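You operate a simulated robot arm through the tools that you are given. There is no shell and no other tool.

Carry out the task below with a simulated two-armed robot. There is one attempt and no reset: what you move stays moved.

TASK
Lift the white basket onto the bench, wipe the soap smear off the cupboard top and put the basket back.
Fine: carry it with both hands, towels inside; wipe with the sponge and put it back. What is to be rubbed or washed off counts as gone when no trace of it is left.
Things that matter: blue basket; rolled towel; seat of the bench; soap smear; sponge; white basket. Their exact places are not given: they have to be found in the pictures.

It is judged by the outcome, as a careful person would: the job done as asked, and still so three seconds after it is handed in. It fails if anything else is knocked over, pushed out of place, dropped, spilled or broken. Flat cloth is picked up by pressing the open fingertips on it (5 to 10 N) and closing them slowly along it; thin cloth reads only 2 to 8 mm in the jaws.

THE ROBOT
Two 7-joint arms with two-finger parallel grippers on one trunk, on a base that moves. Base frame: it is fixed to the floor where the robot stands at the start and does not move with it; the origin is under the middle of the robot, x ahead of it, y to its left, z up. Readings come in m, degrees, newtons and seconds.
The left shoulder is at the start at [0.05, 0.209, 1.196], the right one opposite. With the tool pointing down near the work surface each hand reaches from about 0.26 to 0.92 m from the robot's upright axis, wherever it stands, measured 20 degrees to its own side. Places, roughly: blue basket [3.25, 1.5, 0.25]; rolled towel (20x6x6 cm) [3.2, 1.3, 0.9]; seat of the bench [3.1, 1.9, 0.6]; soap smear [3.1, 1.4, 0.8]; sponge [3.5, 1, 0.75]; white basket [3.25, 1.25, 1]. Payload 4.4 kg a hand.
The tool frame of a hand sits at the grasp point between the pads (the TCP): z along the fingers, y along the line on which they close. The tips reach 0.023 m beyond it. Largest opening 0.094 m; finger width 0.038, thickness 0.01; the body of the gripper, 0.054 by 0.096 m, starts 0.039 m behind the TCP.
Orientation is told as [roll, pitch, yaw] about the base's x, y, z axes, in that order, counted from this pose: with the fingers straight down and closing along the base's y, the tool's x points along the base's -x, its y along +y and its z along -z.

THE INTERFACE
- The arms move only by the tool apply_moves. It takes "left_targets", "right_targets" or both (then of equal length, played together; a hand with none holds still); each is a list of rows, each a list of 7 numbers: the turn, a rotation vector about the base's x, y, z in degrees, then the shift along the base's x, y, z in cm, then the opening, from 0 (shut) to 1 (fully open). In form: [[rx, ry, rz, x, y, z, hand], ...]. A call has 1 to 20 rows; each row shifts and turns the commanded pose from where the row before left it. A row lasts 0.2 s, in which the tool goes at most 0.05 m and 8.6 degrees; a call with a longer step from one row to the next is refused whole, and so is a gripper value outside its range. A pose out of reach is approached as far as the arm can. The call stops where the force on the tool passes 40 N (or 10 N more than at its start, if that is more) or the arm is blocked; 0.2 s more then pass. Each finger travels about 0.108 m/s and halts on what it meets, pressing with about 21 N; the grip force reading is that of the motor and also rises with nothing between the fingers. The clock runs only during rows and for 0.2 s after the last one: add rows that do not move to give the fingers time. It gives the time, the measured TCP pose, the force on the tool (base axes), the opening and the grip force at its end, in the units of the frame above (readings bear some noise), with the torque about the TCP (base axes, N m) and any sound that the robot's microphone picked up, and new pictures: "views" is both (left out), scene, wrist or none (wrist: the cameras of the hands that moved).
- Cameras (640 x 400 px; columns grow to the right, rows downward): "scene" is now at [0.1538, 0.0064, 1.3558]; the picture's right is [0.03, -1.00, 0.00], its down [-0.60, -0.02, -0.80] and it looks along [0.80, 0.02, -0.60] (base axes); focal length 291 px, centre (320, 200). "left" rides on the left gripper at [0.086, -0.016, -0.074] in its tool frame; the picture's right is [0.18, 0.98, 0.00], its down [-0.58, 0.11, -0.81] and it looks along [-0.79, 0.15, 0.59] (tool axes); focal length 243 px, centre (320, 200). "right" rides on the right gripper at [0.086, 0.016, -0.074] in its tool frame; the picture's right is [-0.18, 0.98, 0.00], its down [-0.58, -0.11, -0.81] and it looks along [-0.79, -0.15, 0.59] (tool axes); focal length 243 px, centre (320, 200).
- lift_body(by): slides the trunk up (or, below 0, down) by that many m; the arms and the scene camera ride with it, the base frame stays. It gives what a move gives, with no picture.
- steer(legs): drives the robot by 1 to 6 legs, each [ahead, left, turn to the left] in m, m and degrees, along the robot's own axes; the way and the turn of a leg run together, so that a leg with both is an arc; at most 1.5 m and 180 degrees a leg. The arms and the cameras ride along, it lands a little off, and it stops where it bumps. It gives what a move gives, and a new picture of the scene camera.
- head_to(pan, tilt): turns the head with the scene camera to pan (to the left, within 80 degrees either way) and tilt (down, from -29 to 69), counted from straight ahead of the robot. It gives what a move gives, and a new picture of the scene camera.
- locate(camera, pixels): for up to 12 pixels [column, row] of the newest picture of that camera ("zoom" is the newest enlarged one), the place [x, y, z] in the base frame of the surface seen there, good to about 0.002 m, but the place of the scene camera against the robot may be out by one fixed shift of up to 0.012 m in any direction. The clock stands still meanwhile.
- enlarge(camera, box): a new picture of the part [left, top, right, bottom] of that camera's present view, enlarged. The clock stands still meanwhile.
- sign_off(): hands the job in; it is judged then, once.

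Leave the grippers open and the arms clear of the work at the hand-in unless told otherwise.

The tools are called after "Call:" as name(argument=value, ...) on one line, values as JSON. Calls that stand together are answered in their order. apply_moves: Moves the arms, as the interface text tells. Its arguments: {"type":"object","properties":{"left_targets":{"type":"array","items":{"type":"array","items":{"type":"number"}}},"right_targets":{"type":"array","items":{"type":"array","items":{"type":"number"}}},"views":{"type":"string","enum":["both","scene","wrist","none"]}},"required":[]} The other tools are called the same way: lift_body (by) moves the trunk up or down; steer (legs) drives the base; head_to (pan, tilt) turns the head that bears the scene camera; locate (camera, pixels) gives the place of the surface under pixels of a picture; enlarge (camera, box) takes an enlarged picture of a part of a camera's view; sign_off () hands the job in.

At the start:

```text
clock: 0.0
left_tool_pos: [0.5937, 0.2409, 1.076]
left_ee_rot: [0.0, -0.1, 0.1]
left_force: [0.4, -0.3, -0.9]
left_wrist_torque: [0.01, -0.01, -0.01]
left_finger_gap: 0.0941
left_gripper_force: 0.1
right_tool_pos: [0.485, -0.1654, 1.1572]
right_ee_rot: [-0.1, 0.0, 0.0]
right_force: [-0.8, 0.3, 1.0]
right_wrist_torque: [-0.02, -0.04, -0.01]
right_finger_gap: 0.0941
right_gripper_force: 0.0
trunk travel left (down, up): [-0.275, 0.288]
robot x, y, heading: [0.0042, -0.0034, -0.3]
head pan, tilt (commanded): [1.6, 36.7]
```

scene: 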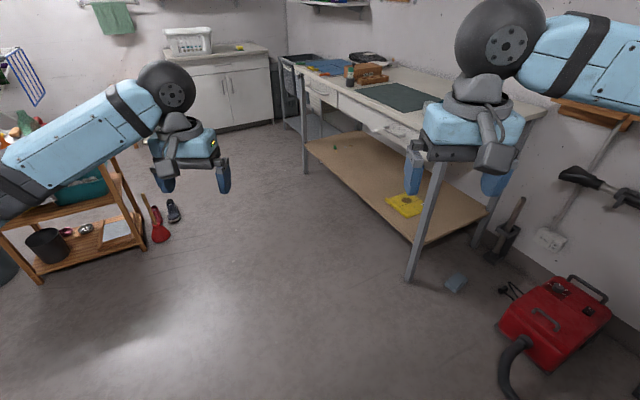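
right: 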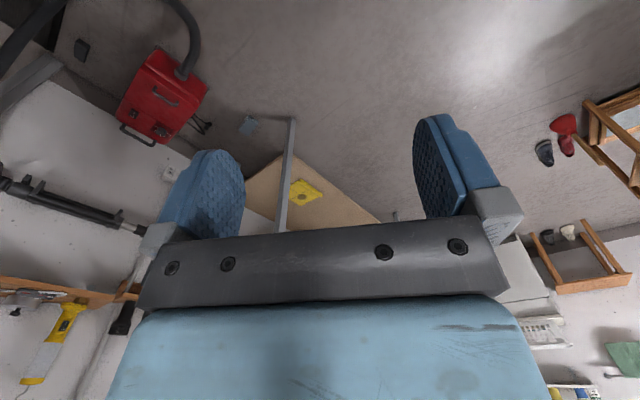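
left: 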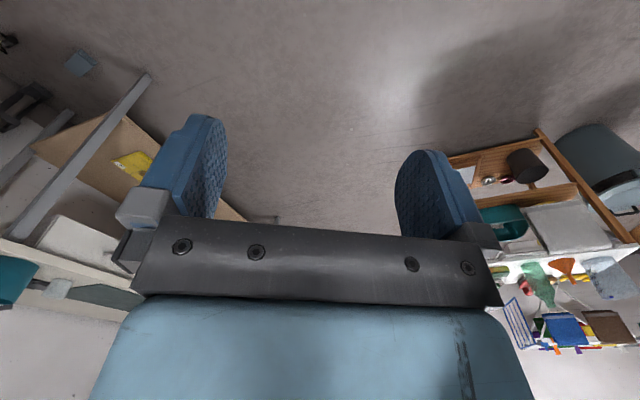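

I see the cupboard with the white basket around pixel (190,40) in the scene picture. I'll enlarge that area to look at it closer.

Call:
enlarge(camera="scene", box=[80, 0, 300, 138])

Call:
locate(camera="scene", pixels=[[188, 42], [239, 47], [170, 60], [265, 52], [200, 100], [165, 32], [211, 30], [310, 80]])

```text
2.90 times, centred on (190, 69) of scene
```

zoom: 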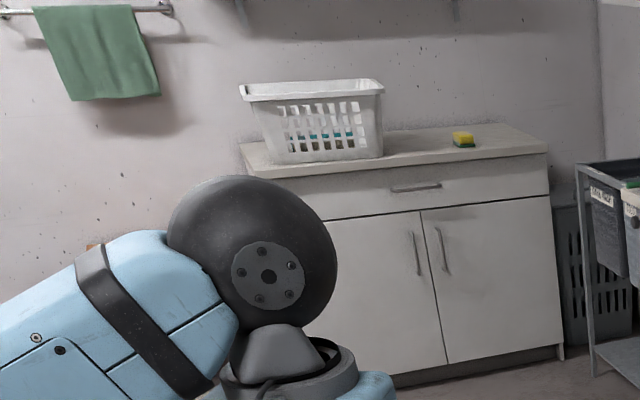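

```text
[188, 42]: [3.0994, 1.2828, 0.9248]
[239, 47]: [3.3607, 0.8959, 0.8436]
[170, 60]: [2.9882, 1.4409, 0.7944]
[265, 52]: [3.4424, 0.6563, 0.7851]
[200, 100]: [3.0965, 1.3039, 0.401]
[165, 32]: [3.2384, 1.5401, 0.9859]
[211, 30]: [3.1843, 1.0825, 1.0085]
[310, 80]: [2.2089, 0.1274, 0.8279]
```

The cupboard top is near z 0.8, with basket at about (3.15,1.3) and sponge at (3.36,0.90). The bench should be to the left of it; I turn the head left.

Call:
head_to(pan=35, tilt=20)

```text
clock: 1.0
left_tool_pos: [0.5931, 0.2421, 1.0769]
left_ee_rot: [0.0, 0.0, 0.0]
left_force: [0.9, -0.4, 0.2]
left_wrist_torque: [0.0, 0.0, -0.01]
left_finger_gap: 0.094
left_gripper_force: 0.0
right_tool_pos: [0.4851, -0.1647, 1.1573]
right_ee_rot: [-0.1, 0.0, 0.0]
right_force: [-0.6, -0.3, -0.3]
right_wrist_torque: [0.0, 0.0, -0.04]
right_finger_gap: 0.0941
right_gripper_force: 0.1
trunk travel left (down, up): [-0.275, 0.288]
robot x, y, heading: [0.0011, 0.0002, 0.2]
head pan, tilt (commanded): [35.0, 20.0]
```

scene: 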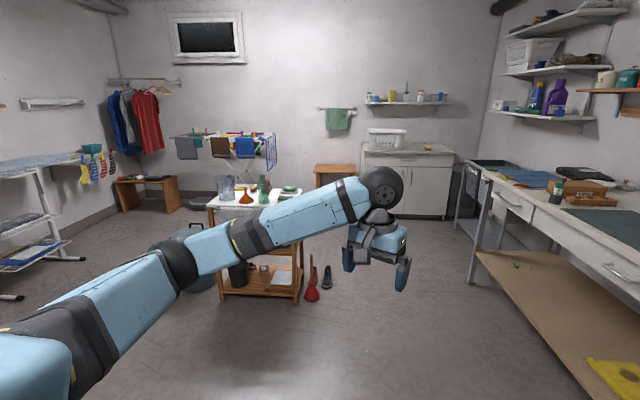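

I see a small wooden bench left of the cupboard at about (335,170). I'll measure points there.

Call:
enlarge(camera="scene", box=[290, 90, 480, 209])

Call:
locate(camera="scene", pixels=[[335, 168], [316, 166], [355, 166], [335, 180], [300, 230], [330, 225], [252, 190], [300, 195], [456, 240], [480, 250], [312, 296], [326, 284]])

```text
3.36 times, centred on (385, 150) of scene
```

zoom: 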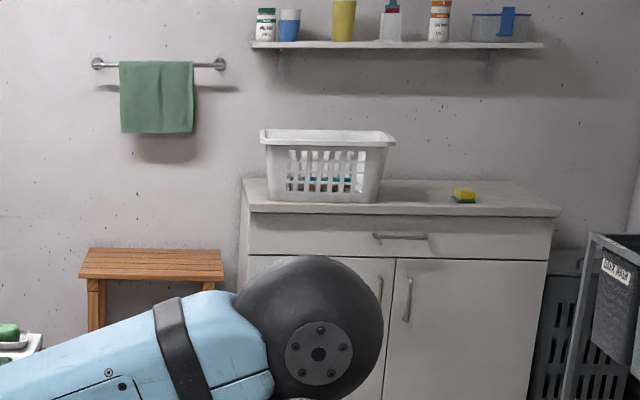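

```text
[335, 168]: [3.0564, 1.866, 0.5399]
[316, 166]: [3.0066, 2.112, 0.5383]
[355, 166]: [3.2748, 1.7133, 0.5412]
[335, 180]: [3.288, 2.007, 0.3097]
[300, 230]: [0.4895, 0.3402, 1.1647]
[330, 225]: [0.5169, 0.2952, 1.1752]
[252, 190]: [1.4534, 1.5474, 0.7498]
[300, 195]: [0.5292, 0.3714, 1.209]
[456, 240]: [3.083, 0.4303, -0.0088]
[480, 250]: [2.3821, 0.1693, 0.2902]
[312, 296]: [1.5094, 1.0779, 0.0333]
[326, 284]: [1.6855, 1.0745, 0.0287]
```

Call:
locate(camera="zoom", pixels=[[250, 210], [400, 213], [555, 213], [245, 182], [505, 184], [462, 195], [275, 197], [370, 199], [263, 137], [392, 140], [270, 130], [385, 131]])

Call:
locate(camera="zoom", pixels=[[85, 277], [220, 277], [90, 250], [218, 251], [430, 190], [200, 180], [100, 300], [400, 48], [540, 300], [600, 240]])

```text
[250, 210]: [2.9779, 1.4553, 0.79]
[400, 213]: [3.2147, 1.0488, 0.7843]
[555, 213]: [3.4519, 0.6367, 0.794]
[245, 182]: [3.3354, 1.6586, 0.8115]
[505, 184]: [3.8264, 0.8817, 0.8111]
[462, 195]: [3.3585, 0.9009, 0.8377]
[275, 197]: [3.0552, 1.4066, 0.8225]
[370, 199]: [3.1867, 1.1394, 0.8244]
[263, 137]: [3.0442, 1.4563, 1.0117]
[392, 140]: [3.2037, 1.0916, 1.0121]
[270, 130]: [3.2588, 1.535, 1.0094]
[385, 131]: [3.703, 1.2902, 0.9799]
```

```text
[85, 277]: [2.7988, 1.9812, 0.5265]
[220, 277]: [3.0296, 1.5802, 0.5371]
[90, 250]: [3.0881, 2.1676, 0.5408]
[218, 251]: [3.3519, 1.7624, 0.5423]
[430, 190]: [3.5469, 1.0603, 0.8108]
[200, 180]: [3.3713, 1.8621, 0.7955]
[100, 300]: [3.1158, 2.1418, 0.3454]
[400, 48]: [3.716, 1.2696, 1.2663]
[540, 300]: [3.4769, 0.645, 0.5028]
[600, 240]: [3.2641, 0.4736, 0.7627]
```

The cupboard and bench face along a heading of about 30°. Cupboard top is at z≈0.811, bench seat at z≈0.541, basket rim at z≈1.01. Before driving I check the floor on the way.

Call:
head_to(pan=20, tilt=35)

```text
clock: 1.8
left_tool_pos: [0.5925, 0.2403, 1.0764]
left_ee_rot: [0.0, 0.0, 0.0]
left_force: [-0.3, 0.1, -0.3]
left_wrist_torque: [0.01, 0.01, 0.0]
left_finger_gap: 0.0941
left_gripper_force: 0.0
right_tool_pos: [0.4845, -0.1636, 1.1576]
right_ee_rot: [0.0, 0.1, 0.1]
right_force: [1.0, -0.5, 0.2]
right_wrist_torque: [-0.02, 0.01, -0.01]
right_finger_gap: 0.094
right_gripper_force: 0.0
trunk travel left (down, up): [-0.275, 0.288]
robot x, y, heading: [0.0014, 0.0037, -0.1]
head pan, tilt (commanded): [20.0, 35.0]
```

scene: 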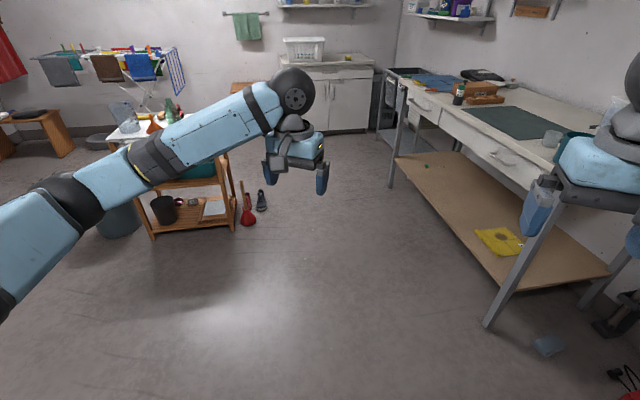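

Call:
locate(camera="scene", pixels=[[248, 224], [262, 209], [235, 230], [487, 323], [392, 186], [380, 140], [330, 135], [427, 167], [153, 236], [230, 155]])

```text
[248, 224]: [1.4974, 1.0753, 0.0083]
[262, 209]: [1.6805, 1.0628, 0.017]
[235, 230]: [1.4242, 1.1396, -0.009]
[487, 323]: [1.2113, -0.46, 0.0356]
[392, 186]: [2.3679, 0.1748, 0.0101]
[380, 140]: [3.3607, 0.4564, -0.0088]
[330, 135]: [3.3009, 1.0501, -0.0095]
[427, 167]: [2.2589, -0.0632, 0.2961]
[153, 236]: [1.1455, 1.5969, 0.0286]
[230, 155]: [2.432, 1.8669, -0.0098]
```

The way along heading 30° is clear between dustpan (1.5,1.08) and the work-table leg (2.37,0.17). I'll turn 30° left and drive ahead, shifting to the right by 0.45 m, stopping well short.

Call:
steer(legs=[[0, 0, 30], [1.3, -0.45, 0], [0.9, 0, 0]])

```text
clock: 14.5
left_tool_pos: [2.5147, 1.2291, 1.0776]
left_ee_rot: [0.0, 0.0, 30.6]
left_force: [-0.6, -0.1, -0.8]
left_wrist_torque: [0.01, -0.01, 0.0]
left_finger_gap: 0.0942
left_gripper_force: 0.0
right_tool_pos: [2.6272, 0.8238, 1.1575]
right_ee_rot: [-0.1, 0.0, 30.5]
right_force: [0.5, 0.2, 0.0]
right_wrist_torque: [0.02, 0.0, -0.01]
right_finger_gap: 0.094
right_gripper_force: 0.0
trunk travel left (down, up): [-0.275, 0.288]
robot x, y, heading: [2.1209, 0.7217, 30.4]
head pan, tilt (commanded): [20.0, 35.0]
```

scene: 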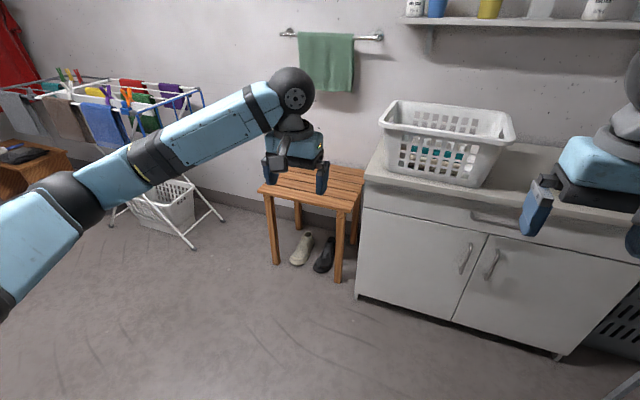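

I'm now at u≈2.2 in front of the cupboard. I'll raise the trunk to see into the basket and turn the head to it.

Call:
lift_body(by=0.25)

Call:
head_to(pan=5, tilt=32)

```text
clock: 17.0
left_tool_pos: [2.5156, 1.2286, 1.3266]
left_ee_rot: [0.0, 0.1, 30.5]
left_force: [0.0, 0.2, 0.0]
left_wrist_torque: [-0.02, 0.01, -0.03]
left_finger_gap: 0.094
left_gripper_force: 0.0
right_tool_pos: [2.6257, 0.8238, 1.4072]
right_ee_rot: [0.0, -0.1, 30.6]
right_force: [0.1, 0.1, 0.0]
right_wrist_torque: [0.0, 0.03, -0.02]
right_finger_gap: 0.0939
right_gripper_force: 0.0
trunk travel left (down, up): [-0.525, 0.038]
robot x, y, heading: [2.1216, 0.7242, 30.4]
head pan, tilt (commanded): [20.0, 35.0]
```

```text
clock: 17.8
left_tool_pos: [2.5141, 1.2271, 1.3275]
left_ee_rot: [-0.1, 0.0, 30.5]
left_force: [1.2, 0.5, 0.4]
left_wrist_torque: [-0.04, 0.0, 0.01]
left_finger_gap: 0.0938
left_gripper_force: 0.0
right_tool_pos: [2.6266, 0.8241, 1.4071]
right_ee_rot: [0.0, -0.1, 30.5]
right_force: [-0.2, -0.8, 0.6]
right_wrist_torque: [0.03, -0.01, 0.01]
right_finger_gap: 0.0941
right_gripper_force: 0.1
trunk travel left (down, up): [-0.525, 0.038]
robot x, y, heading: [2.1291, 0.7195, 30.6]
head pan, tilt (commanded): [5.0, 32.0]
```

scene: 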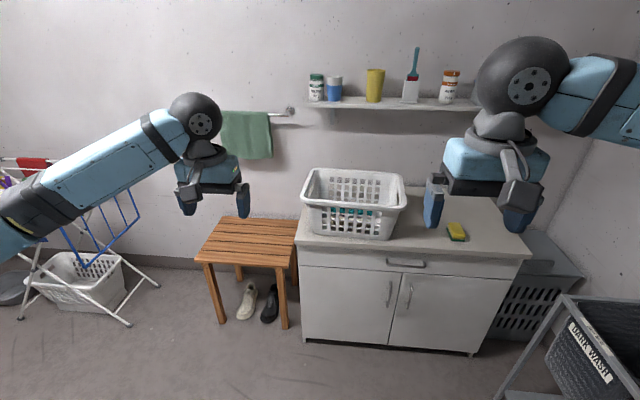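

Call:
enlarge(camera="scene", box=[270, 150, 526, 310])

```text
2.50 times, centred on (398, 230) of scene
```

zoom: 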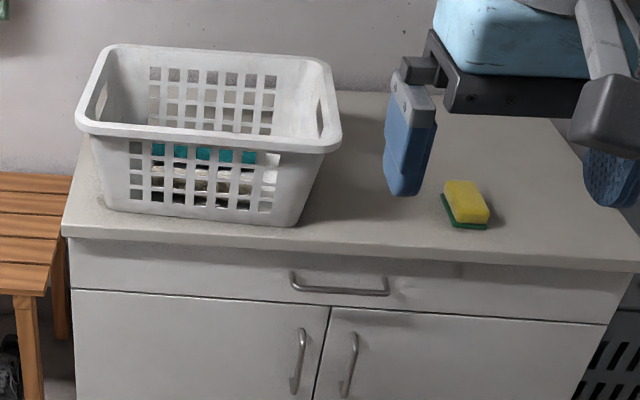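

I see the basket with handle slots in its left and right ends, and the sponge at zoom (465,205). I'll measure the rim, base and sponge.

Call:
locate(camera="zoom", pixels=[[78, 118], [84, 130], [325, 145], [338, 135], [112, 48], [325, 65], [93, 80], [335, 100], [105, 195], [295, 222], [100, 105], [320, 115]])

Call:
locate(camera="zoom", pixels=[[465, 190], [448, 185], [480, 183], [456, 222], [487, 214], [455, 200], [205, 155], [195, 185], [215, 200], [240, 160], [110, 208], [285, 226]])

```text
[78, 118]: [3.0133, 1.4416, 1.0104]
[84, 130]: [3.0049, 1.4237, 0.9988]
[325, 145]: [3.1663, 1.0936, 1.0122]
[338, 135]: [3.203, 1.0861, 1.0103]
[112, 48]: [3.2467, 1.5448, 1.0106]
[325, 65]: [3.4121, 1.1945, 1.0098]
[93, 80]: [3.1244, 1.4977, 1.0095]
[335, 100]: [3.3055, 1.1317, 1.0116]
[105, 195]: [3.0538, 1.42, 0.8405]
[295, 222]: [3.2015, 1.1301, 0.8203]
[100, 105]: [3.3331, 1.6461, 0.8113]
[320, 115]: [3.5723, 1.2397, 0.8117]
```

```text
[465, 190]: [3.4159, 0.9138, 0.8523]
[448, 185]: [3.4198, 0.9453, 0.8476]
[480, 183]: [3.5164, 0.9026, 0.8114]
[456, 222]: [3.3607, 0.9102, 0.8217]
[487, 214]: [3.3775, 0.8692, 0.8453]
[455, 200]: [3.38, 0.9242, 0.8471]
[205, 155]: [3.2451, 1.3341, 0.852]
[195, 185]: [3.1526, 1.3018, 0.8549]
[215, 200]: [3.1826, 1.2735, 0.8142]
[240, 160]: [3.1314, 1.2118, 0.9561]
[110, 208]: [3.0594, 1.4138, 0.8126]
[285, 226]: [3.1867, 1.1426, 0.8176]
```

The basket rim is at z≈1.01, yaw ≈26.5°, centre ≈(3.215,1.315). Sponge top at ≈0.85. I'll also measure the shelf and the bench seat in the current scene picture for clearance.

Call:
locate(camera="scene", pixels=[[335, 103], [400, 105], [470, 108], [317, 98], [290, 111], [238, 217], [215, 225], [295, 223], [205, 260], [290, 266], [240, 240], [246, 300]])

Call:
locate(camera="scene", pixels=[[185, 212], [244, 215], [435, 225], [515, 230], [434, 180], [270, 310], [305, 335], [530, 255], [470, 350], [330, 240], [300, 245]])

```text
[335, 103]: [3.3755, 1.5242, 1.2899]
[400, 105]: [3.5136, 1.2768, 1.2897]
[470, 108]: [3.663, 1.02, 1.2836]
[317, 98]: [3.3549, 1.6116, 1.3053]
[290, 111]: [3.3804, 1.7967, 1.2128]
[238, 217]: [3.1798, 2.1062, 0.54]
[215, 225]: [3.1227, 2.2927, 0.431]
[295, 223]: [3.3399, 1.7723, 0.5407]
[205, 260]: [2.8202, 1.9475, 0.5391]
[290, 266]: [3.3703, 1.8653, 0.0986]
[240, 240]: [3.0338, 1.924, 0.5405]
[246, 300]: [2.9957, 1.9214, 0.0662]
```

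```text
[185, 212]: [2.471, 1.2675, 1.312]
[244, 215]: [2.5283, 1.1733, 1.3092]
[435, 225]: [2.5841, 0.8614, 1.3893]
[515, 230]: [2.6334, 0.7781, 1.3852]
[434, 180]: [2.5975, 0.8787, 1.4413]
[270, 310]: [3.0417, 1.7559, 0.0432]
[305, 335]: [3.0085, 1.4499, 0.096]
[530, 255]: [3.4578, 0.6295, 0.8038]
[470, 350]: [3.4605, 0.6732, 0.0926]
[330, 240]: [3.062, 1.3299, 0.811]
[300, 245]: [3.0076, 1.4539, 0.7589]
```

Shelf front is at u≈3.68, z≈1.28; hands will stay in front of it. I drive 0.6 m ahead with the hands raised (tips at z≥1.3), above the basket.

Call:
steer(legs=[[0.58, -0.03, 0]])

Call:
head_to(pan=0, tilt=50)

```text
clock: 21.1
left_tool_pos: [3.0152, 1.4881, 1.3276]
left_ee_rot: [0.0, 0.0, 30.5]
left_force: [-0.6, 0.1, 0.0]
left_wrist_torque: [0.01, -0.01, 0.0]
left_finger_gap: 0.0941
left_gripper_force: 0.0
right_tool_pos: [3.1267, 1.0847, 1.4086]
right_ee_rot: [-0.1, -0.1, 30.5]
right_force: [-0.9, -0.9, 0.5]
right_wrist_torque: [-0.03, 0.0, 0.01]
right_finger_gap: 0.094
right_gripper_force: 0.0
trunk travel left (down, up): [-0.525, 0.038]
robot x, y, heading: [2.6312, 0.9799, 30.4]
head pan, tilt (commanded): [5.0, 32.0]
```

scene: 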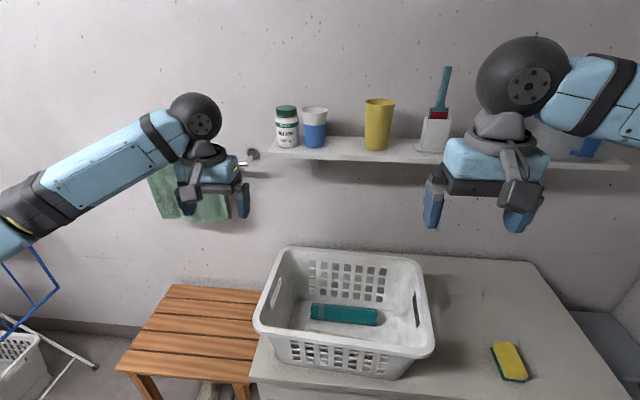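

```text
clock: 21.9
left_tool_pos: [3.0172, 1.4882, 1.3268]
left_ee_rot: [0.1, 0.1, 30.5]
left_force: [-0.1, -0.2, -0.6]
left_wrist_torque: [0.01, 0.04, 0.03]
left_finger_gap: 0.0941
left_gripper_force: 0.2
right_tool_pos: [3.1287, 1.0851, 1.4088]
right_ee_rot: [0.0, 0.0, 30.4]
right_force: [0.5, -0.5, 0.3]
right_wrist_torque: [0.05, -0.01, 0.0]
right_finger_gap: 0.0941
right_gripper_force: 0.1
trunk travel left (down, up): [-0.525, 0.038]
robot x, y, heading: [2.6244, 0.9775, 30.4]
head pan, tilt (commanded): [0.0, 50.0]
```

scene: 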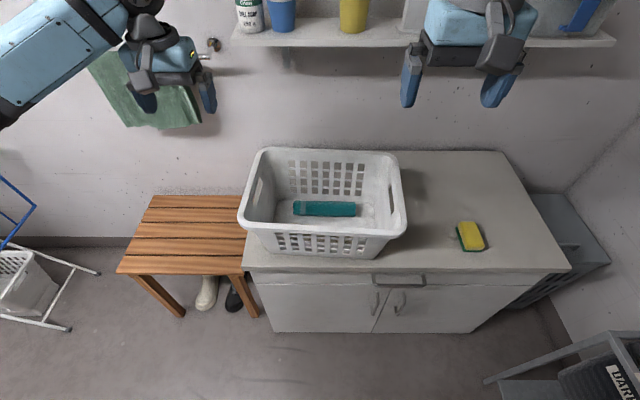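

Good overhead view. One teal rolled towel lies in the basket. I enlarge the basket and the sponge to get exact places.

Call:
enlarge(camera="scene", box=[220, 135, 428, 265])

```text
3.08 times, centred on (324, 200) of scene
```

zoom: 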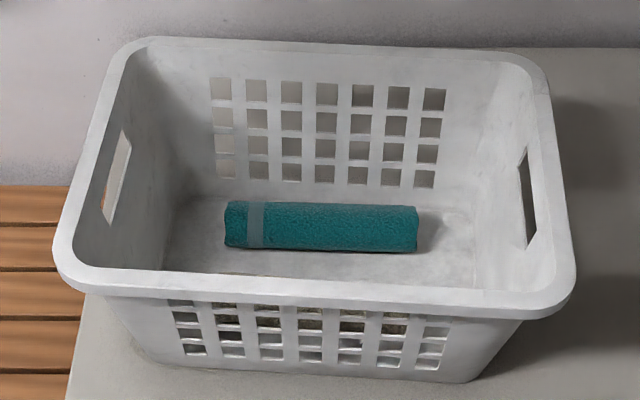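

Call:
locate(camera="zoom", pixels=[[91, 160], [110, 165], [98, 162], [542, 185], [560, 188], [552, 186], [315, 287], [315, 300], [340, 50], [340, 43], [103, 200], [530, 225]])

Call:
locate(camera="zoom", pixels=[[235, 225], [410, 228], [320, 225], [125, 345], [440, 378], [155, 365], [60, 260], [572, 290], [140, 40], [520, 58], [475, 250], [117, 150]])

Call:
locate(camera="scene", pixels=[[470, 234], [458, 226], [478, 222], [485, 247], [464, 250], [475, 248], [460, 250], [210, 108], [408, 105], [490, 105], [165, 225], [350, 262]])

```text
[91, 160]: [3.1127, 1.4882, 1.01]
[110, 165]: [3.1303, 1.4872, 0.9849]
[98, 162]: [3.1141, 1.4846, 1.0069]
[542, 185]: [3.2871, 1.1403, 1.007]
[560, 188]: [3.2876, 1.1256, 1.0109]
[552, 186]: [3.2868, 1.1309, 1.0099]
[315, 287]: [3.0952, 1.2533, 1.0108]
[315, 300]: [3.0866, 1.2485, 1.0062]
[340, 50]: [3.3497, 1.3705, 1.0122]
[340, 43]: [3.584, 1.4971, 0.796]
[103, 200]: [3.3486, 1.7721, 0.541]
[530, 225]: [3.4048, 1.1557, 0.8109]
```

```text
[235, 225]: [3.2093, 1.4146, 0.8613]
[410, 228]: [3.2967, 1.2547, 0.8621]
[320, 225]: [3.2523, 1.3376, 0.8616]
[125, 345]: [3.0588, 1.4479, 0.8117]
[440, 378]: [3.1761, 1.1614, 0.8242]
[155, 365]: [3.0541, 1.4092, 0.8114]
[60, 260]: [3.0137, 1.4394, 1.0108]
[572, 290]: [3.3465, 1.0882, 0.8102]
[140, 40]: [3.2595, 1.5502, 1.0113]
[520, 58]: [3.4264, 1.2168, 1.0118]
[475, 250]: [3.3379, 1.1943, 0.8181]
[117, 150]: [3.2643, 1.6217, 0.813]
```

```text
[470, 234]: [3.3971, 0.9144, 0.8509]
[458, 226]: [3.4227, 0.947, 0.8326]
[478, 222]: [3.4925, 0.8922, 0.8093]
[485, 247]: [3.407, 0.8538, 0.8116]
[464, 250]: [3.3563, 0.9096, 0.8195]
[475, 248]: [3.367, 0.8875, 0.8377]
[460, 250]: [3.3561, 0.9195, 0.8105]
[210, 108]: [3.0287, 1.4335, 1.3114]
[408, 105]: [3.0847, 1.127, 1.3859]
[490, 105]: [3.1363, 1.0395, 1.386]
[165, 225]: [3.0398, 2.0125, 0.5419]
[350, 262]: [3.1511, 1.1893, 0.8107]
```

Basket rim: centre ≈(3.217,1.316), z 1.011, yaw ≈26.6°, ~0.405 × 0.29 m. I now bring both hands over the middle of the left and right rim ends, high above, turned to the basket's yaw.

Call:
apply_moves(left_targets=[[0, 0, -0.49, 1.41, 0.025, 0, 1], [0, 0, -0.49, 1.41, 0.025, 0, 1], [0, 0, -0.49, 1.41, 0.025, 0, 1], [0, 0, -0.49, 1.41, 0.025, 0, 1], [0, 0, -0.49, 1.41, 0.025, 0, 1], [0, 0, -0.49, 1.41, 0.025, 0, 1], [0, 0, -0.49, 1.41, 0.025, 0, 1], [0, 0, -0.49, 1.41, 0.025, 0, 1], [0, 0, 0, 0, 0, 0, 1]], right_targets=[[0, 0, -0.49, 2.2, 0.705, -1.02, 1], [0, 0, -0.49, 2.2, 0.705, -1.02, 1], [0, 0, -0.49, 2.2, 0.705, -1.02, 1], [0, 0, -0.49, 2.2, 0.705, -1.02, 1], [0, 0, -0.49, 2.2, 0.705, -1.02, 1], [0, 0, -0.49, 2.2, 0.705, -1.02, 1], [0, 0, -0.49, 2.2, 0.705, -1.02, 1], [0, 0, -0.49, 2.2, 0.705, -1.02, 1], [0, 0, 0, 0, 0, 0, 1]], views="scene")

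Call:
lift_body(by=-0.2)

Call:
apply_moves(left_targets=[[0, 0, 0, 0, 0, 0, 1]], right_targets=[[0, 0, 0, 0, 0, 0, 1]])

```text
clock: 23.9
left_tool_pos: [3.128, 1.4889, 1.3264]
left_ee_rot: [0.0, -0.1, 26.5]
left_force: [-0.3, -0.8, -0.3]
left_wrist_torque: [0.01, -0.02, 0.02]
left_finger_gap: 0.0941
left_gripper_force: 0.1
right_tool_pos: [3.3025, 1.1421, 1.3272]
right_ee_rot: [0.0, -0.1, 26.6]
right_force: [-0.1, 0.1, 0.4]
right_wrist_torque: [-0.01, -0.01, 0.0]
right_finger_gap: 0.0938
right_gripper_force: 0.1
trunk travel left (down, up): [-0.525, 0.038]
robot x, y, heading: [2.6276, 0.9802, 30.5]
head pan, tilt (commanded): [0.0, 50.0]
```

scene: 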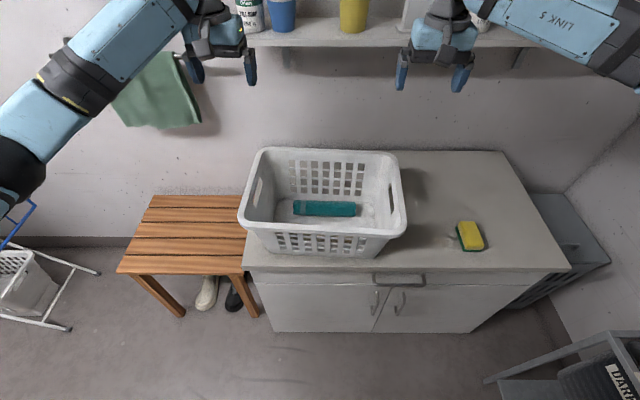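

```text
clock: 26.0
left_tool_pos: [3.1285, 1.4891, 1.1259]
left_ee_rot: [-0.1, 0.0, 26.6]
left_force: [-0.4, 0.6, -0.2]
left_wrist_torque: [0.0, -0.01, 0.01]
left_finger_gap: 0.0939
left_gripper_force: 0.0
right_tool_pos: [3.3045, 1.1427, 1.1268]
right_ee_rot: [0.0, 0.0, 26.7]
right_force: [-1.4, 0.2, -0.1]
right_wrist_torque: [-0.03, -0.01, -0.02]
right_finger_gap: 0.0942
right_gripper_force: 0.1
trunk travel left (down, up): [-0.325, 0.238]
robot x, y, heading: [2.6265, 0.982, 30.8]
head pan, tilt (commanded): [0.0, 50.0]
```

```text
clock: 26.4
left_tool_pos: [3.1294, 1.49, 1.1254]
left_ee_rot: [0.1, -0.1, 26.6]
left_force: [-0.4, 0.6, -0.1]
left_wrist_torque: [0.02, -0.02, 0.0]
left_finger_gap: 0.0938
left_gripper_force: 0.1
right_tool_pos: [3.3046, 1.1414, 1.1268]
right_ee_rot: [0.0, -0.1, 26.7]
right_force: [0.7, 0.5, 0.1]
right_wrist_torque: [-0.02, 0.0, -0.01]
right_finger_gap: 0.0941
right_gripper_force: 0.1
trunk travel left (down, up): [-0.325, 0.238]
robot x, y, heading: [2.6262, 0.9804, 30.6]
head pan, tilt (commanded): [0.0, 50.0]
```

scene: 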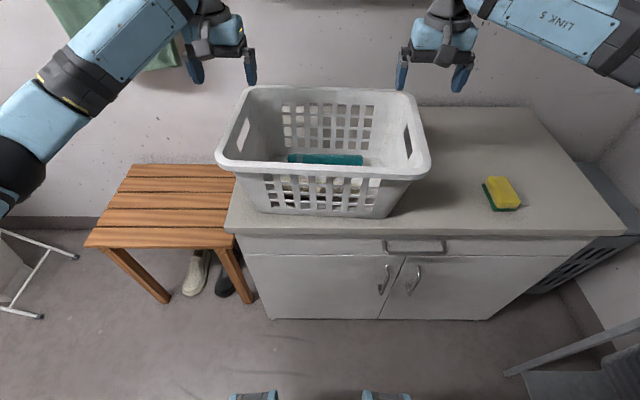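
right: 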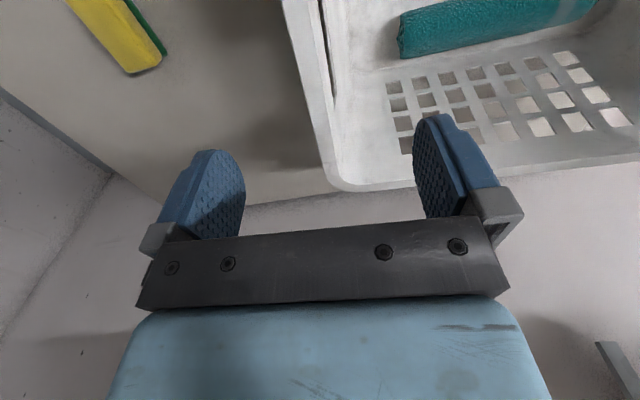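
left: 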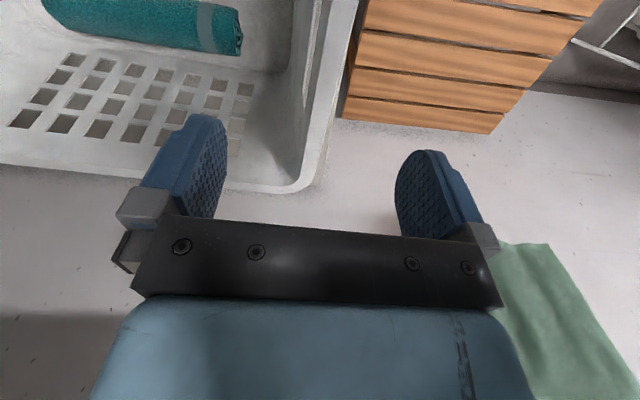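

The wrist pictures show the rim ends. I locate rim edges in both wrist cameras to get the exact rim place free of the head-camera shift.

Call:
locate(camera="right", pixels=[[296, 40], [304, 40], [312, 40], [318, 40], [305, 90], [315, 90], [322, 90], [330, 150], [360, 188], [420, 185], [150, 72], [100, 20]])

Call:
locate(camera="left", pixels=[[345, 40], [335, 40], [325, 40], [315, 40], [335, 90], [325, 90], [317, 90], [315, 150], [290, 190], [240, 188], [450, 120], [380, 60]])

```text
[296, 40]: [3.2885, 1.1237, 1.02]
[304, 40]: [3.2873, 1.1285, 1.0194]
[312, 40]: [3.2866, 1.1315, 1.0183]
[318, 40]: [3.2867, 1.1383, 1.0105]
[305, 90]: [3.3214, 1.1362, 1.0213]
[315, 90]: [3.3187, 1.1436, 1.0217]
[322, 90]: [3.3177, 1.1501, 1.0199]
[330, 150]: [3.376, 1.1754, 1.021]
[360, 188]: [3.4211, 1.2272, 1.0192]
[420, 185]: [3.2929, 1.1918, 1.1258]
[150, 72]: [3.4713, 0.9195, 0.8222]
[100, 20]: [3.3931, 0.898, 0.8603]
```

```text
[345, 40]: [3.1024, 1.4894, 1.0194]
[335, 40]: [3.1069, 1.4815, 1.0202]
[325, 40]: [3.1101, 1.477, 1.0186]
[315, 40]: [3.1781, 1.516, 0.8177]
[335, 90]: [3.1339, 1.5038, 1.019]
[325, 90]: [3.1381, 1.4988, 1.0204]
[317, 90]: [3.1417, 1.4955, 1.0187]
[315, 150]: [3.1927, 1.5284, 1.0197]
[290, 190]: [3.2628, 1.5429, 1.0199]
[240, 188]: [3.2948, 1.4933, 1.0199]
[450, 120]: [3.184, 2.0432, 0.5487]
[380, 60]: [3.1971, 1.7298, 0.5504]
```

The wrist cameras put the rim top at z≈1.020 (head camera reads ~9 mm low), rim 13 mm wide. Hands are centred within 4 mm; I correct that and lower both straight to TCP z≈0.99 with open fingers around the rim.

Call:
apply_moves(left_targets=[[0, 0, 0, -0.18, 0.36, 0, 1], [0, 0, 0, 0, 0, -2, 1], [0, 0, 0, 0, 0, -2, 1], [0, 0, 0, 0, 0, -2, 1], [0, 0, 0, 0, 0, -2, 1], [0, 0, 0, 0, 0, -2, 1], [0, 0, 0, 0, 0, 0, 1]], right_targets=[[0, 0, 0, 0.18, -0.36, 0, 1], [0, 0, 0, 0, 0, -2, 1], [0, 0, 0, 0, 0, -2, 1], [0, 0, 0, 0, 0, -2, 1], [0, 0, 0, 0, 0, -2, 1], [0, 0, 0, 0, 0, -2, 1], [0, 0, 0, 0, 0, 0, 1]])

```text
clock: 28.0
left_tool_pos: [3.1273, 1.4926, 1.024]
left_ee_rot: [0.0, -0.1, 26.6]
left_force: [0.9, 0.1, -1.3]
left_wrist_torque: [0.03, -0.01, 0.02]
left_finger_gap: 0.0943
left_gripper_force: 0.1
right_tool_pos: [3.3056, 1.1394, 1.0253]
right_ee_rot: [0.1, 0.1, 26.6]
right_force: [0.5, 0.9, 0.0]
right_wrist_torque: [-0.02, 0.02, -0.03]
right_finger_gap: 0.0941
right_gripper_force: 0.0
trunk travel left (down, up): [-0.325, 0.238]
robot x, y, heading: [2.6268, 0.9778, 30.3]
head pan, tilt (commanded): [0.0, 50.0]
```

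scene: 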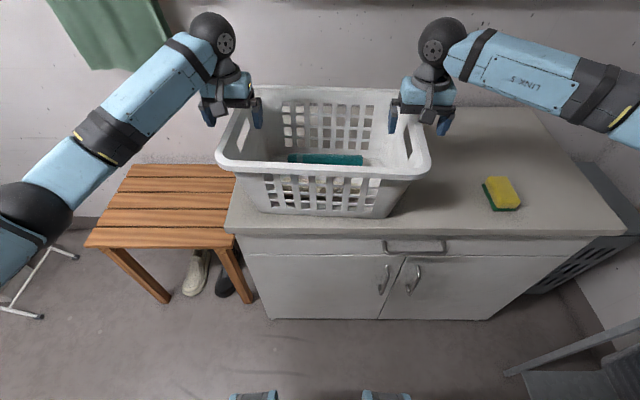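
right: 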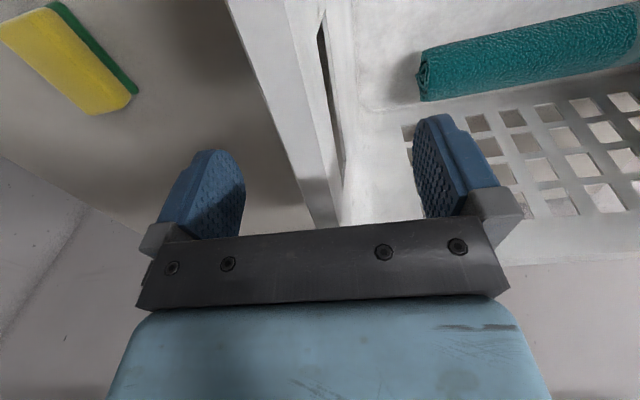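
left: 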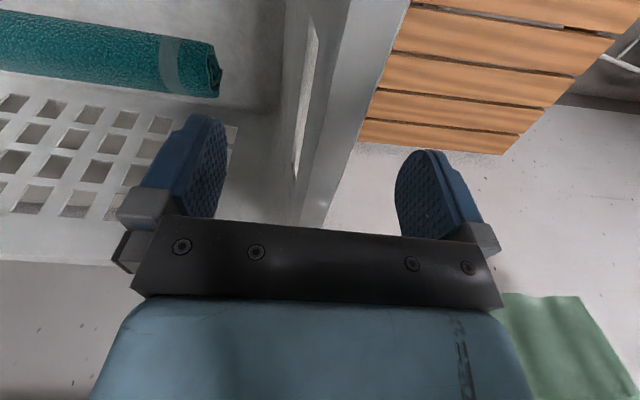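

The rim sits centred between the fingers of both hands. Lower another 3.4 cm, then check.

Call:
apply_moves(left_targets=[[0, 0, 0, 0, 0, -1, 1], [0, 0, 0, 0, 0, -1, 1], [0, 0, 0, 0, 0, -1, 1], [0, 0, 0, 0, 0, -0.4, 1], [0, 0, 0, 0, 0, 0, 1]], right_targets=[[0, 0, 0, 0, 0, -1, 1], [0, 0, 0, 0, 0, -1, 1], [0, 0, 0, 0, 0, -1, 1], [0, 0, 0, 0, 0, -0.5, 1], [0, 0, 0, 0, 0, 0, 1]])

```text
clock: 29.2
left_tool_pos: [3.1276, 1.4914, 0.993]
left_ee_rot: [0.1, 0.0, 26.6]
left_force: [-0.3, 0.3, -0.2]
left_wrist_torque: [0.02, 0.02, -0.01]
left_finger_gap: 0.094
left_gripper_force: 0.0
right_tool_pos: [3.3069, 1.139, 0.9917]
right_ee_rot: [0.0, 0.0, 26.7]
right_force: [-0.7, 0.6, 0.5]
right_wrist_torque: [0.01, 0.0, 0.02]
right_finger_gap: 0.0942
right_gripper_force: 0.0
trunk travel left (down, up): [-0.325, 0.238]
robot x, y, heading: [2.6262, 0.9804, 30.6]
head pan, tilt (commanded): [0.0, 50.0]
```

scene: 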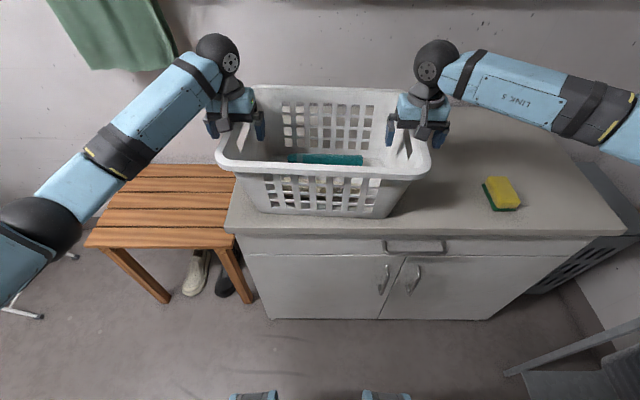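
right: 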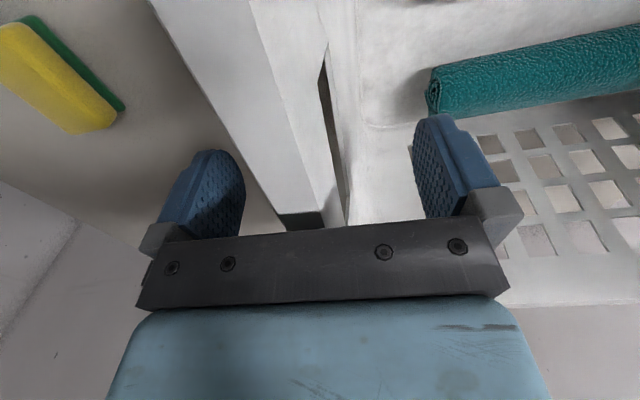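
left: 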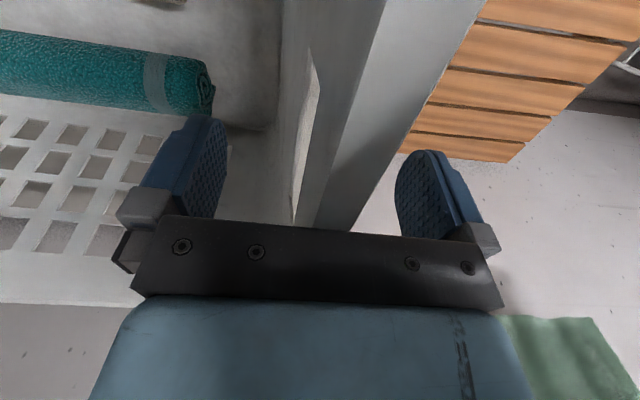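

I check where the bar between rim and handle slot lies, relative to the pads.

Call:
locate(camera="right", pixels=[[250, 100], [290, 100], [310, 100], [318, 100], [326, 100], [340, 100], [220, 150], [440, 170]])

Call:
locate(camera="left", pixels=[[400, 100], [345, 100], [330, 100], [318, 100], [312, 100], [300, 100], [290, 100], [280, 100]])

```text
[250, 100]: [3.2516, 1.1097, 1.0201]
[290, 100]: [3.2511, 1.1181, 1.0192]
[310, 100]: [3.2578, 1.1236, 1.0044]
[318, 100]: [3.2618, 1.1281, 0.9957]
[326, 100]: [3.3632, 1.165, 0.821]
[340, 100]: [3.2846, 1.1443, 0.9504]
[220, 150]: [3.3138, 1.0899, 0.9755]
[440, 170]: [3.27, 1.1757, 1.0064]
```

```text
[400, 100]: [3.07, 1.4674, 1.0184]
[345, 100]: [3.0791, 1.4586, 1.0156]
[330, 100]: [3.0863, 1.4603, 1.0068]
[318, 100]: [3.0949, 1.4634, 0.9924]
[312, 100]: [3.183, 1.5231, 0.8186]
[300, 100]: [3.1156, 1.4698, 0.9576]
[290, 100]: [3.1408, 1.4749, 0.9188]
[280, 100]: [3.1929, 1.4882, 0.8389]
```

The bar between rim top (1.02) and the slot (0.99) is what the pads will clamp. Both grippers close gradually.

Call:
apply_moves(left_targets=[[0, 0, 0, 0, 0, 0, 0.8], [0, 0, 0, 0, 0, 0, 0.6], [0, 0, 0, 0, 0, 0, 0.45], [0, 0, 0, 0, 0, 0, 0.35], [0, 0, 0, 0, 0, 0, 0.25], [0, 0, 0, 0, 0, 0, 0.15], [0, 0, 0, 0, 0, 0, 0.05], [0, 0, 0, 0, 0, 0, 0], [0, 0, 0, 0, 0, 0, 0]], right_targets=[[0, 0, 0, 0, 0, 0, 0.8], [0, 0, 0, 0, 0, 0, 0.6], [0, 0, 0, 0, 0, 0, 0.45], [0, 0, 0, 0, 0, 0, 0.35], [0, 0, 0, 0, 0, 0, 0.25], [0, 0, 0, 0, 0, 0, 0.15], [0, 0, 0, 0, 0, 0, 0.05], [0, 0, 0, 0, 0, 0, 0], [0, 0, 0, 0, 0, 0, 0]])

```text
clock: 31.2
left_tool_pos: [3.1267, 1.4937, 0.9927]
left_ee_rot: [0.1, 0.0, 26.9]
left_force: [-13.5, 27.6, -0.7]
left_wrist_torque: [-0.51, -0.17, -0.3]
left_finger_gap: 0.0205
left_gripper_force: 21.7
right_tool_pos: [3.3062, 1.1369, 0.9916]
right_ee_rot: [-0.1, 0.0, 26.4]
right_force: [13.7, -28.7, 3.2]
right_wrist_torque: [0.63, 0.46, 0.28]
right_finger_gap: 0.0207
right_gripper_force: 21.4
trunk travel left (down, up): [-0.325, 0.238]
robot x, y, heading: [2.6259, 0.9802, 30.5]
head pan, tilt (commanded): [0.0, 50.0]
```

scene: 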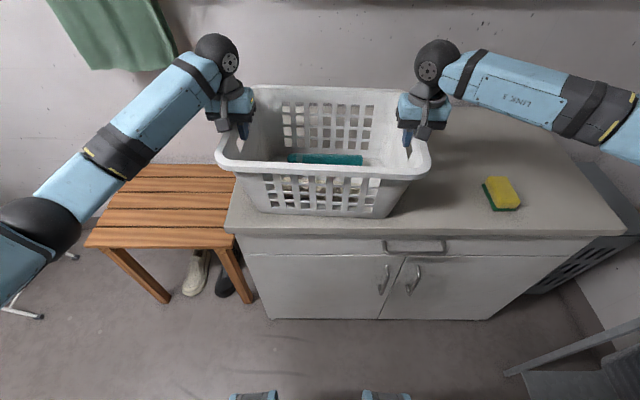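
right: 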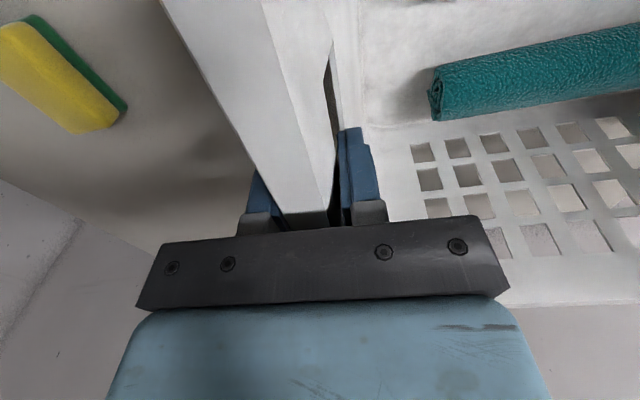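
left: 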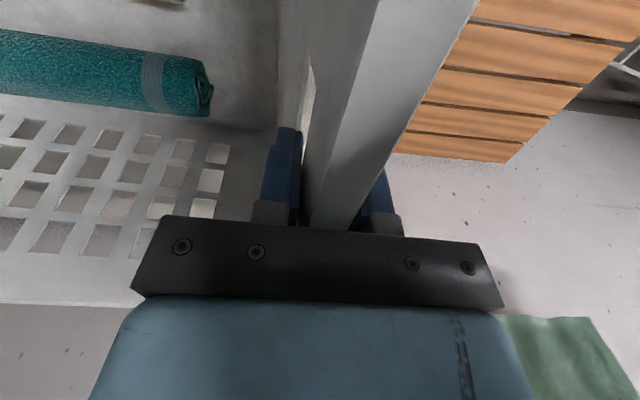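

Both grips hold a 20.5 mm bar, but the hands are pushed outward with ~30 N each: their centres are ~2.5 mm inboard. I relax by shifting each hand outward 2.5 mm.

Call:
apply_moves(left_targets=[[0, 0, 0, -0.055, 0.11, 0, 0], [0, 0, 0, -0.055, 0.11, 0, 0], [0, 0, 0, 0, 0, 0, 0]], right_targets=[[0, 0, 0, 0.055, -0.11, 0, 0], [0, 0, 0, 0.055, -0.11, 0, 0], [0, 0, 0, 0, 0, 0, 0]], views="none")

```text
clock: 32.0
left_tool_pos: [3.1254, 1.4947, 0.9923]
left_ee_rot: [-0.2, 0.0, 26.6]
left_force: [-5.5, 12.9, 0.4]
left_wrist_torque: [-0.73, 0.12, 0.39]
left_finger_gap: 0.0206
left_gripper_force: 21.5
right_tool_pos: [3.3062, 1.1382, 0.9909]
right_ee_rot: [0.0, 0.0, 26.7]
right_force: [7.5, -13.4, 3.0]
right_wrist_torque: [0.49, 0.35, -0.35]
right_finger_gap: 0.0205
right_gripper_force: 21.0
trunk travel left (down, up): [-0.325, 0.238]
robot x, y, heading: [2.6267, 0.9814, 30.4]
head pan, tilt (commanded): [0.0, 50.0]
```

Call:
apply_moves(left_targets=[[0, 0, 0, -0.045, 0.09, 0, 0], [0, 0, 0, -0.045, 0.09, 0, 0], [0, 0, 0, 0, 0, 0, 0]], right_targets=[[0, 0, 0, 0.045, -0.09, 0, 0], [0, 0, 0, 0.045, -0.09, 0, 0], [0, 0, 0, 0, 0, 0, 0]], views="none")

```text
clock: 32.8
left_tool_pos: [3.1266, 1.4936, 0.9924]
left_ee_rot: [-0.1, -0.1, 26.3]
left_force: [11.3, -20.4, 1.3]
left_wrist_torque: [-0.34, 0.27, 0.77]
left_finger_gap: 0.0205
left_gripper_force: 20.9
right_tool_pos: [3.3062, 1.1368, 0.9916]
right_ee_rot: [0.2, 0.0, 26.8]
right_force: [-7.7, 21.6, 3.1]
right_wrist_torque: [0.09, 0.16, -0.85]
right_finger_gap: 0.0204
right_gripper_force: 20.4
trunk travel left (down, up): [-0.325, 0.238]
robot x, y, heading: [2.626, 0.983, 30.4]
head pan, tilt (commanded): [0.0, 50.0]
```

Slightly overshot (now ~22 N inward). I move back about 1.1 mm.

Call:
apply_moves(left_targets=[[0, 0, 0, 0.05, -0.1, 0, 0], [0, 0, 0, 0, 0, 0, 0]], right_targets=[[0, 0, 0, -0.05, 0.1, 0, 0], [0, 0, 0, 0, 0, 0, 0]], views="none")

```text
clock: 33.4
left_tool_pos: [3.1256, 1.4942, 0.9915]
left_ee_rot: [-0.1, -0.1, 26.5]
left_force: [17.1, -32.3, -0.6]
left_wrist_torque: [0.05, -0.18, 0.82]
left_finger_gap: 0.0205
left_gripper_force: 21.1
right_tool_pos: [3.3059, 1.1377, 0.992]
right_ee_rot: [0.0, 0.0, 26.6]
right_force: [-18.3, 31.1, 4.4]
right_wrist_torque: [0.03, 0.08, -0.74]
right_finger_gap: 0.0205
right_gripper_force: 21.0
trunk travel left (down, up): [-0.325, 0.238]
robot x, y, heading: [2.6292, 0.9784, 30.8]
head pan, tilt (commanded): [0.0, 50.0]
```

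The force reading lags the command; I wait a second with still rows to see where it settles.

Call:
apply_moves(left_targets=[[0, 0, 0, 0, 0, 0, 0], [0, 0, 0, 0, 0, 0, 0], [0, 0, 0, 0, 0, 0, 0], [0, 0, 0, 0, 0, 0, 0], [0, 0, 0, 0, 0, 0, 0]], right_targets=[[0, 0, 0, 0, 0, 0, 0], [0, 0, 0, 0, 0, 0, 0], [0, 0, 0, 0, 0, 0, 0], [0, 0, 0, 0, 0, 0, 0], [0, 0, 0, 0, 0, 0, 0]], views="none")

```text
clock: 34.6
left_tool_pos: [3.1251, 1.4936, 0.9918]
left_ee_rot: [0.0, 0.0, 26.5]
left_force: [18.3, -36.6, -3.0]
left_wrist_torque: [0.0, 0.04, 0.76]
left_finger_gap: 0.0215
left_gripper_force: 20.7
right_tool_pos: [3.3055, 1.1373, 0.9909]
right_ee_rot: [0.1, -0.2, 26.7]
right_force: [-21.8, 36.0, 6.6]
right_wrist_torque: [0.0, 0.17, -0.73]
right_finger_gap: 0.0206
right_gripper_force: 21.0
trunk travel left (down, up): [-0.325, 0.238]
robot x, y, heading: [2.6271, 0.9776, 30.8]
head pan, tilt (commanded): [0.0, 50.0]
```

It settles at ~40 N pulling inward, so the hands are spread too far. I go 1 mm inward each and wait.

Call:
apply_moves(left_targets=[[0, 0, 0, 0.045, -0.09, 0, 0], [0, 0, 0, 0, 0, 0, 0], [0, 0, 0, 0, 0, 0, 0], [0, 0, 0, 0, 0, 0, 0], [0, 0, 0, 0, 0, 0, 0], [0, 0, 0, 0, 0, 0, 0]], right_targets=[[0, 0, 0, -0.045, 0.09, 0, 0], [0, 0, 0, 0, 0, 0, 0], [0, 0, 0, 0, 0, 0, 0], [0, 0, 0, 0, 0, 0, 0], [0, 0, 0, 0, 0, 0, 0], [0, 0, 0, 0, 0, 0, 0]], views="none")

```text
clock: 36.0
left_tool_pos: [3.1249, 1.4936, 0.9919]
left_ee_rot: [-0.2, 0.0, 26.5]
left_force: [16.7, -33.8, -3.0]
left_wrist_torque: [-0.15, 0.06, 0.79]
left_finger_gap: 0.0206
left_gripper_force: 20.9
right_tool_pos: [3.3076, 1.1367, 0.9922]
right_ee_rot: [0.0, -0.2, 26.6]
right_force: [-18.5, 30.2, 5.7]
right_wrist_torque: [0.06, 0.06, -0.69]
right_finger_gap: 0.0207
right_gripper_force: 20.8
trunk travel left (down, up): [-0.325, 0.238]
robot x, y, heading: [2.6261, 0.976, 30.6]
head pan, tilt (commanded): [0.0, 50.0]
```

Call:
apply_moves(left_targets=[[0, 0, 0, 0.045, -0.09, 0, 0], [0, 0, 0, 0.045, -0.09, 0, 0], [0, 0, 0, 0, 0, 0, 0], [0, 0, 0, 0, 0, 0, 0], [0, 0, 0, 0, 0, 0, 0], [0, 0, 0, 0, 0, 0, 0], [0, 0, 0, 0, 0, 0, 0]], right_targets=[[0, 0, 0, -0.045, 0.09, 0, 0], [0, 0, 0, -0.045, 0.09, 0, 0], [0, 0, 0, 0, 0, 0, 0], [0, 0, 0, 0, 0, 0, 0], [0, 0, 0, 0, 0, 0, 0], [0, 0, 0, 0, 0, 0, 0], [0, 0, 0, 0, 0, 0, 0]], views="none")

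```text
clock: 37.6
left_tool_pos: [3.1261, 1.4923, 0.9924]
left_ee_rot: [0.1, 0.1, 26.7]
left_force: [5.1, -5.3, 1.6]
left_wrist_torque: [-0.19, -0.25, 0.54]
left_finger_gap: 0.0205
left_gripper_force: 20.8
right_tool_pos: [3.3081, 1.1375, 0.9918]
right_ee_rot: [-0.2, 0.0, 26.5]
right_force: [-7.8, 6.1, -0.4]
right_wrist_torque: [0.15, 0.35, 0.74]
right_finger_gap: 0.0206
right_gripper_force: 20.5
trunk travel left (down, up): [-0.325, 0.238]
robot x, y, heading: [2.6247, 0.982, 30.3]
head pan, tilt (commanded): [0.0, 50.0]
```

Internal force is nearly gone now (≤10 N). I lift by the trunk 3 cm first and check.

Call:
lift_body(by=0.03)

Call:
apply_moves(left_targets=[[0, 0, 0, 0, 0, 0, 0]], right_targets=[[0, 0, 0, 0, 0, 0, 0]])

```text
clock: 38.4
left_tool_pos: [3.1262, 1.4929, 1.0255]
left_ee_rot: [0.1, -0.1, 26.6]
left_force: [-2.9, 5.9, 7.6]
left_wrist_torque: [-0.45, 0.54, -0.73]
left_finger_gap: 0.0192
left_gripper_force: 21.5
right_tool_pos: [3.308, 1.1363, 1.0251]
right_ee_rot: [0.0, -0.2, 26.4]
right_force: [3.2, -5.5, 10.4]
right_wrist_torque: [-0.02, 0.66, 0.11]
right_finger_gap: 0.0191
right_gripper_force: 21.1
trunk travel left (down, up): [-0.355, 0.208]
robot x, y, heading: [2.6262, 0.98, 30.8]
head pan, tilt (commanded): [0.0, 50.0]
```

```text
clock: 38.8
left_tool_pos: [3.1238, 1.493, 1.0248]
left_ee_rot: [0.1, -0.2, 26.7]
left_force: [-5.1, 12.5, 11.7]
left_wrist_torque: [-0.31, 0.51, -0.78]
left_finger_gap: 0.0194
left_gripper_force: 21.0
right_tool_pos: [3.3081, 1.1373, 1.024]
right_ee_rot: [0.0, -0.3, 26.4]
right_force: [10.9, -10.1, 16.0]
right_wrist_torque: [-0.03, 0.29, 0.04]
right_finger_gap: 0.0193
right_gripper_force: 20.6
trunk travel left (down, up): [-0.355, 0.208]
robot x, y, heading: [2.6285, 0.9796, 30.5]
head pan, tilt (commanded): [0.0, 50.0]
```

scene: 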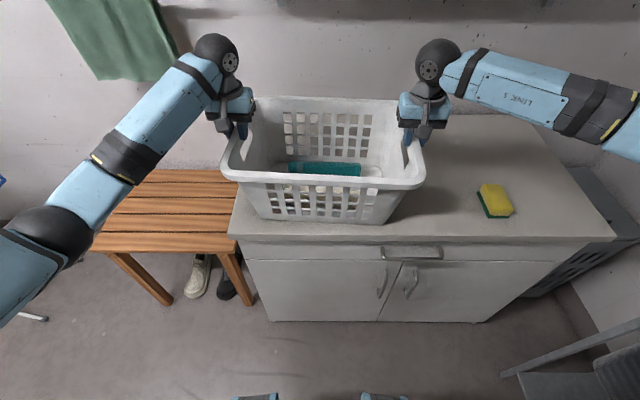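
right: 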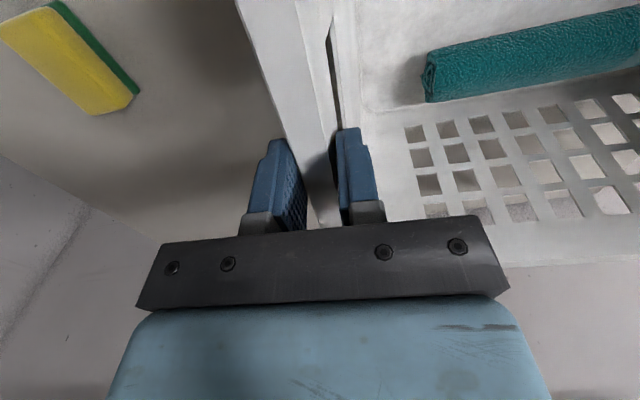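
left: 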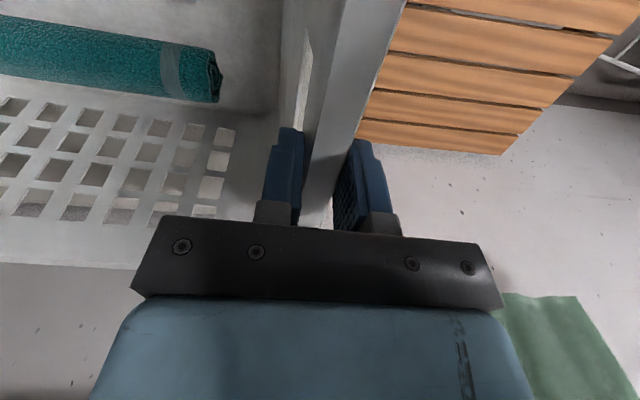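

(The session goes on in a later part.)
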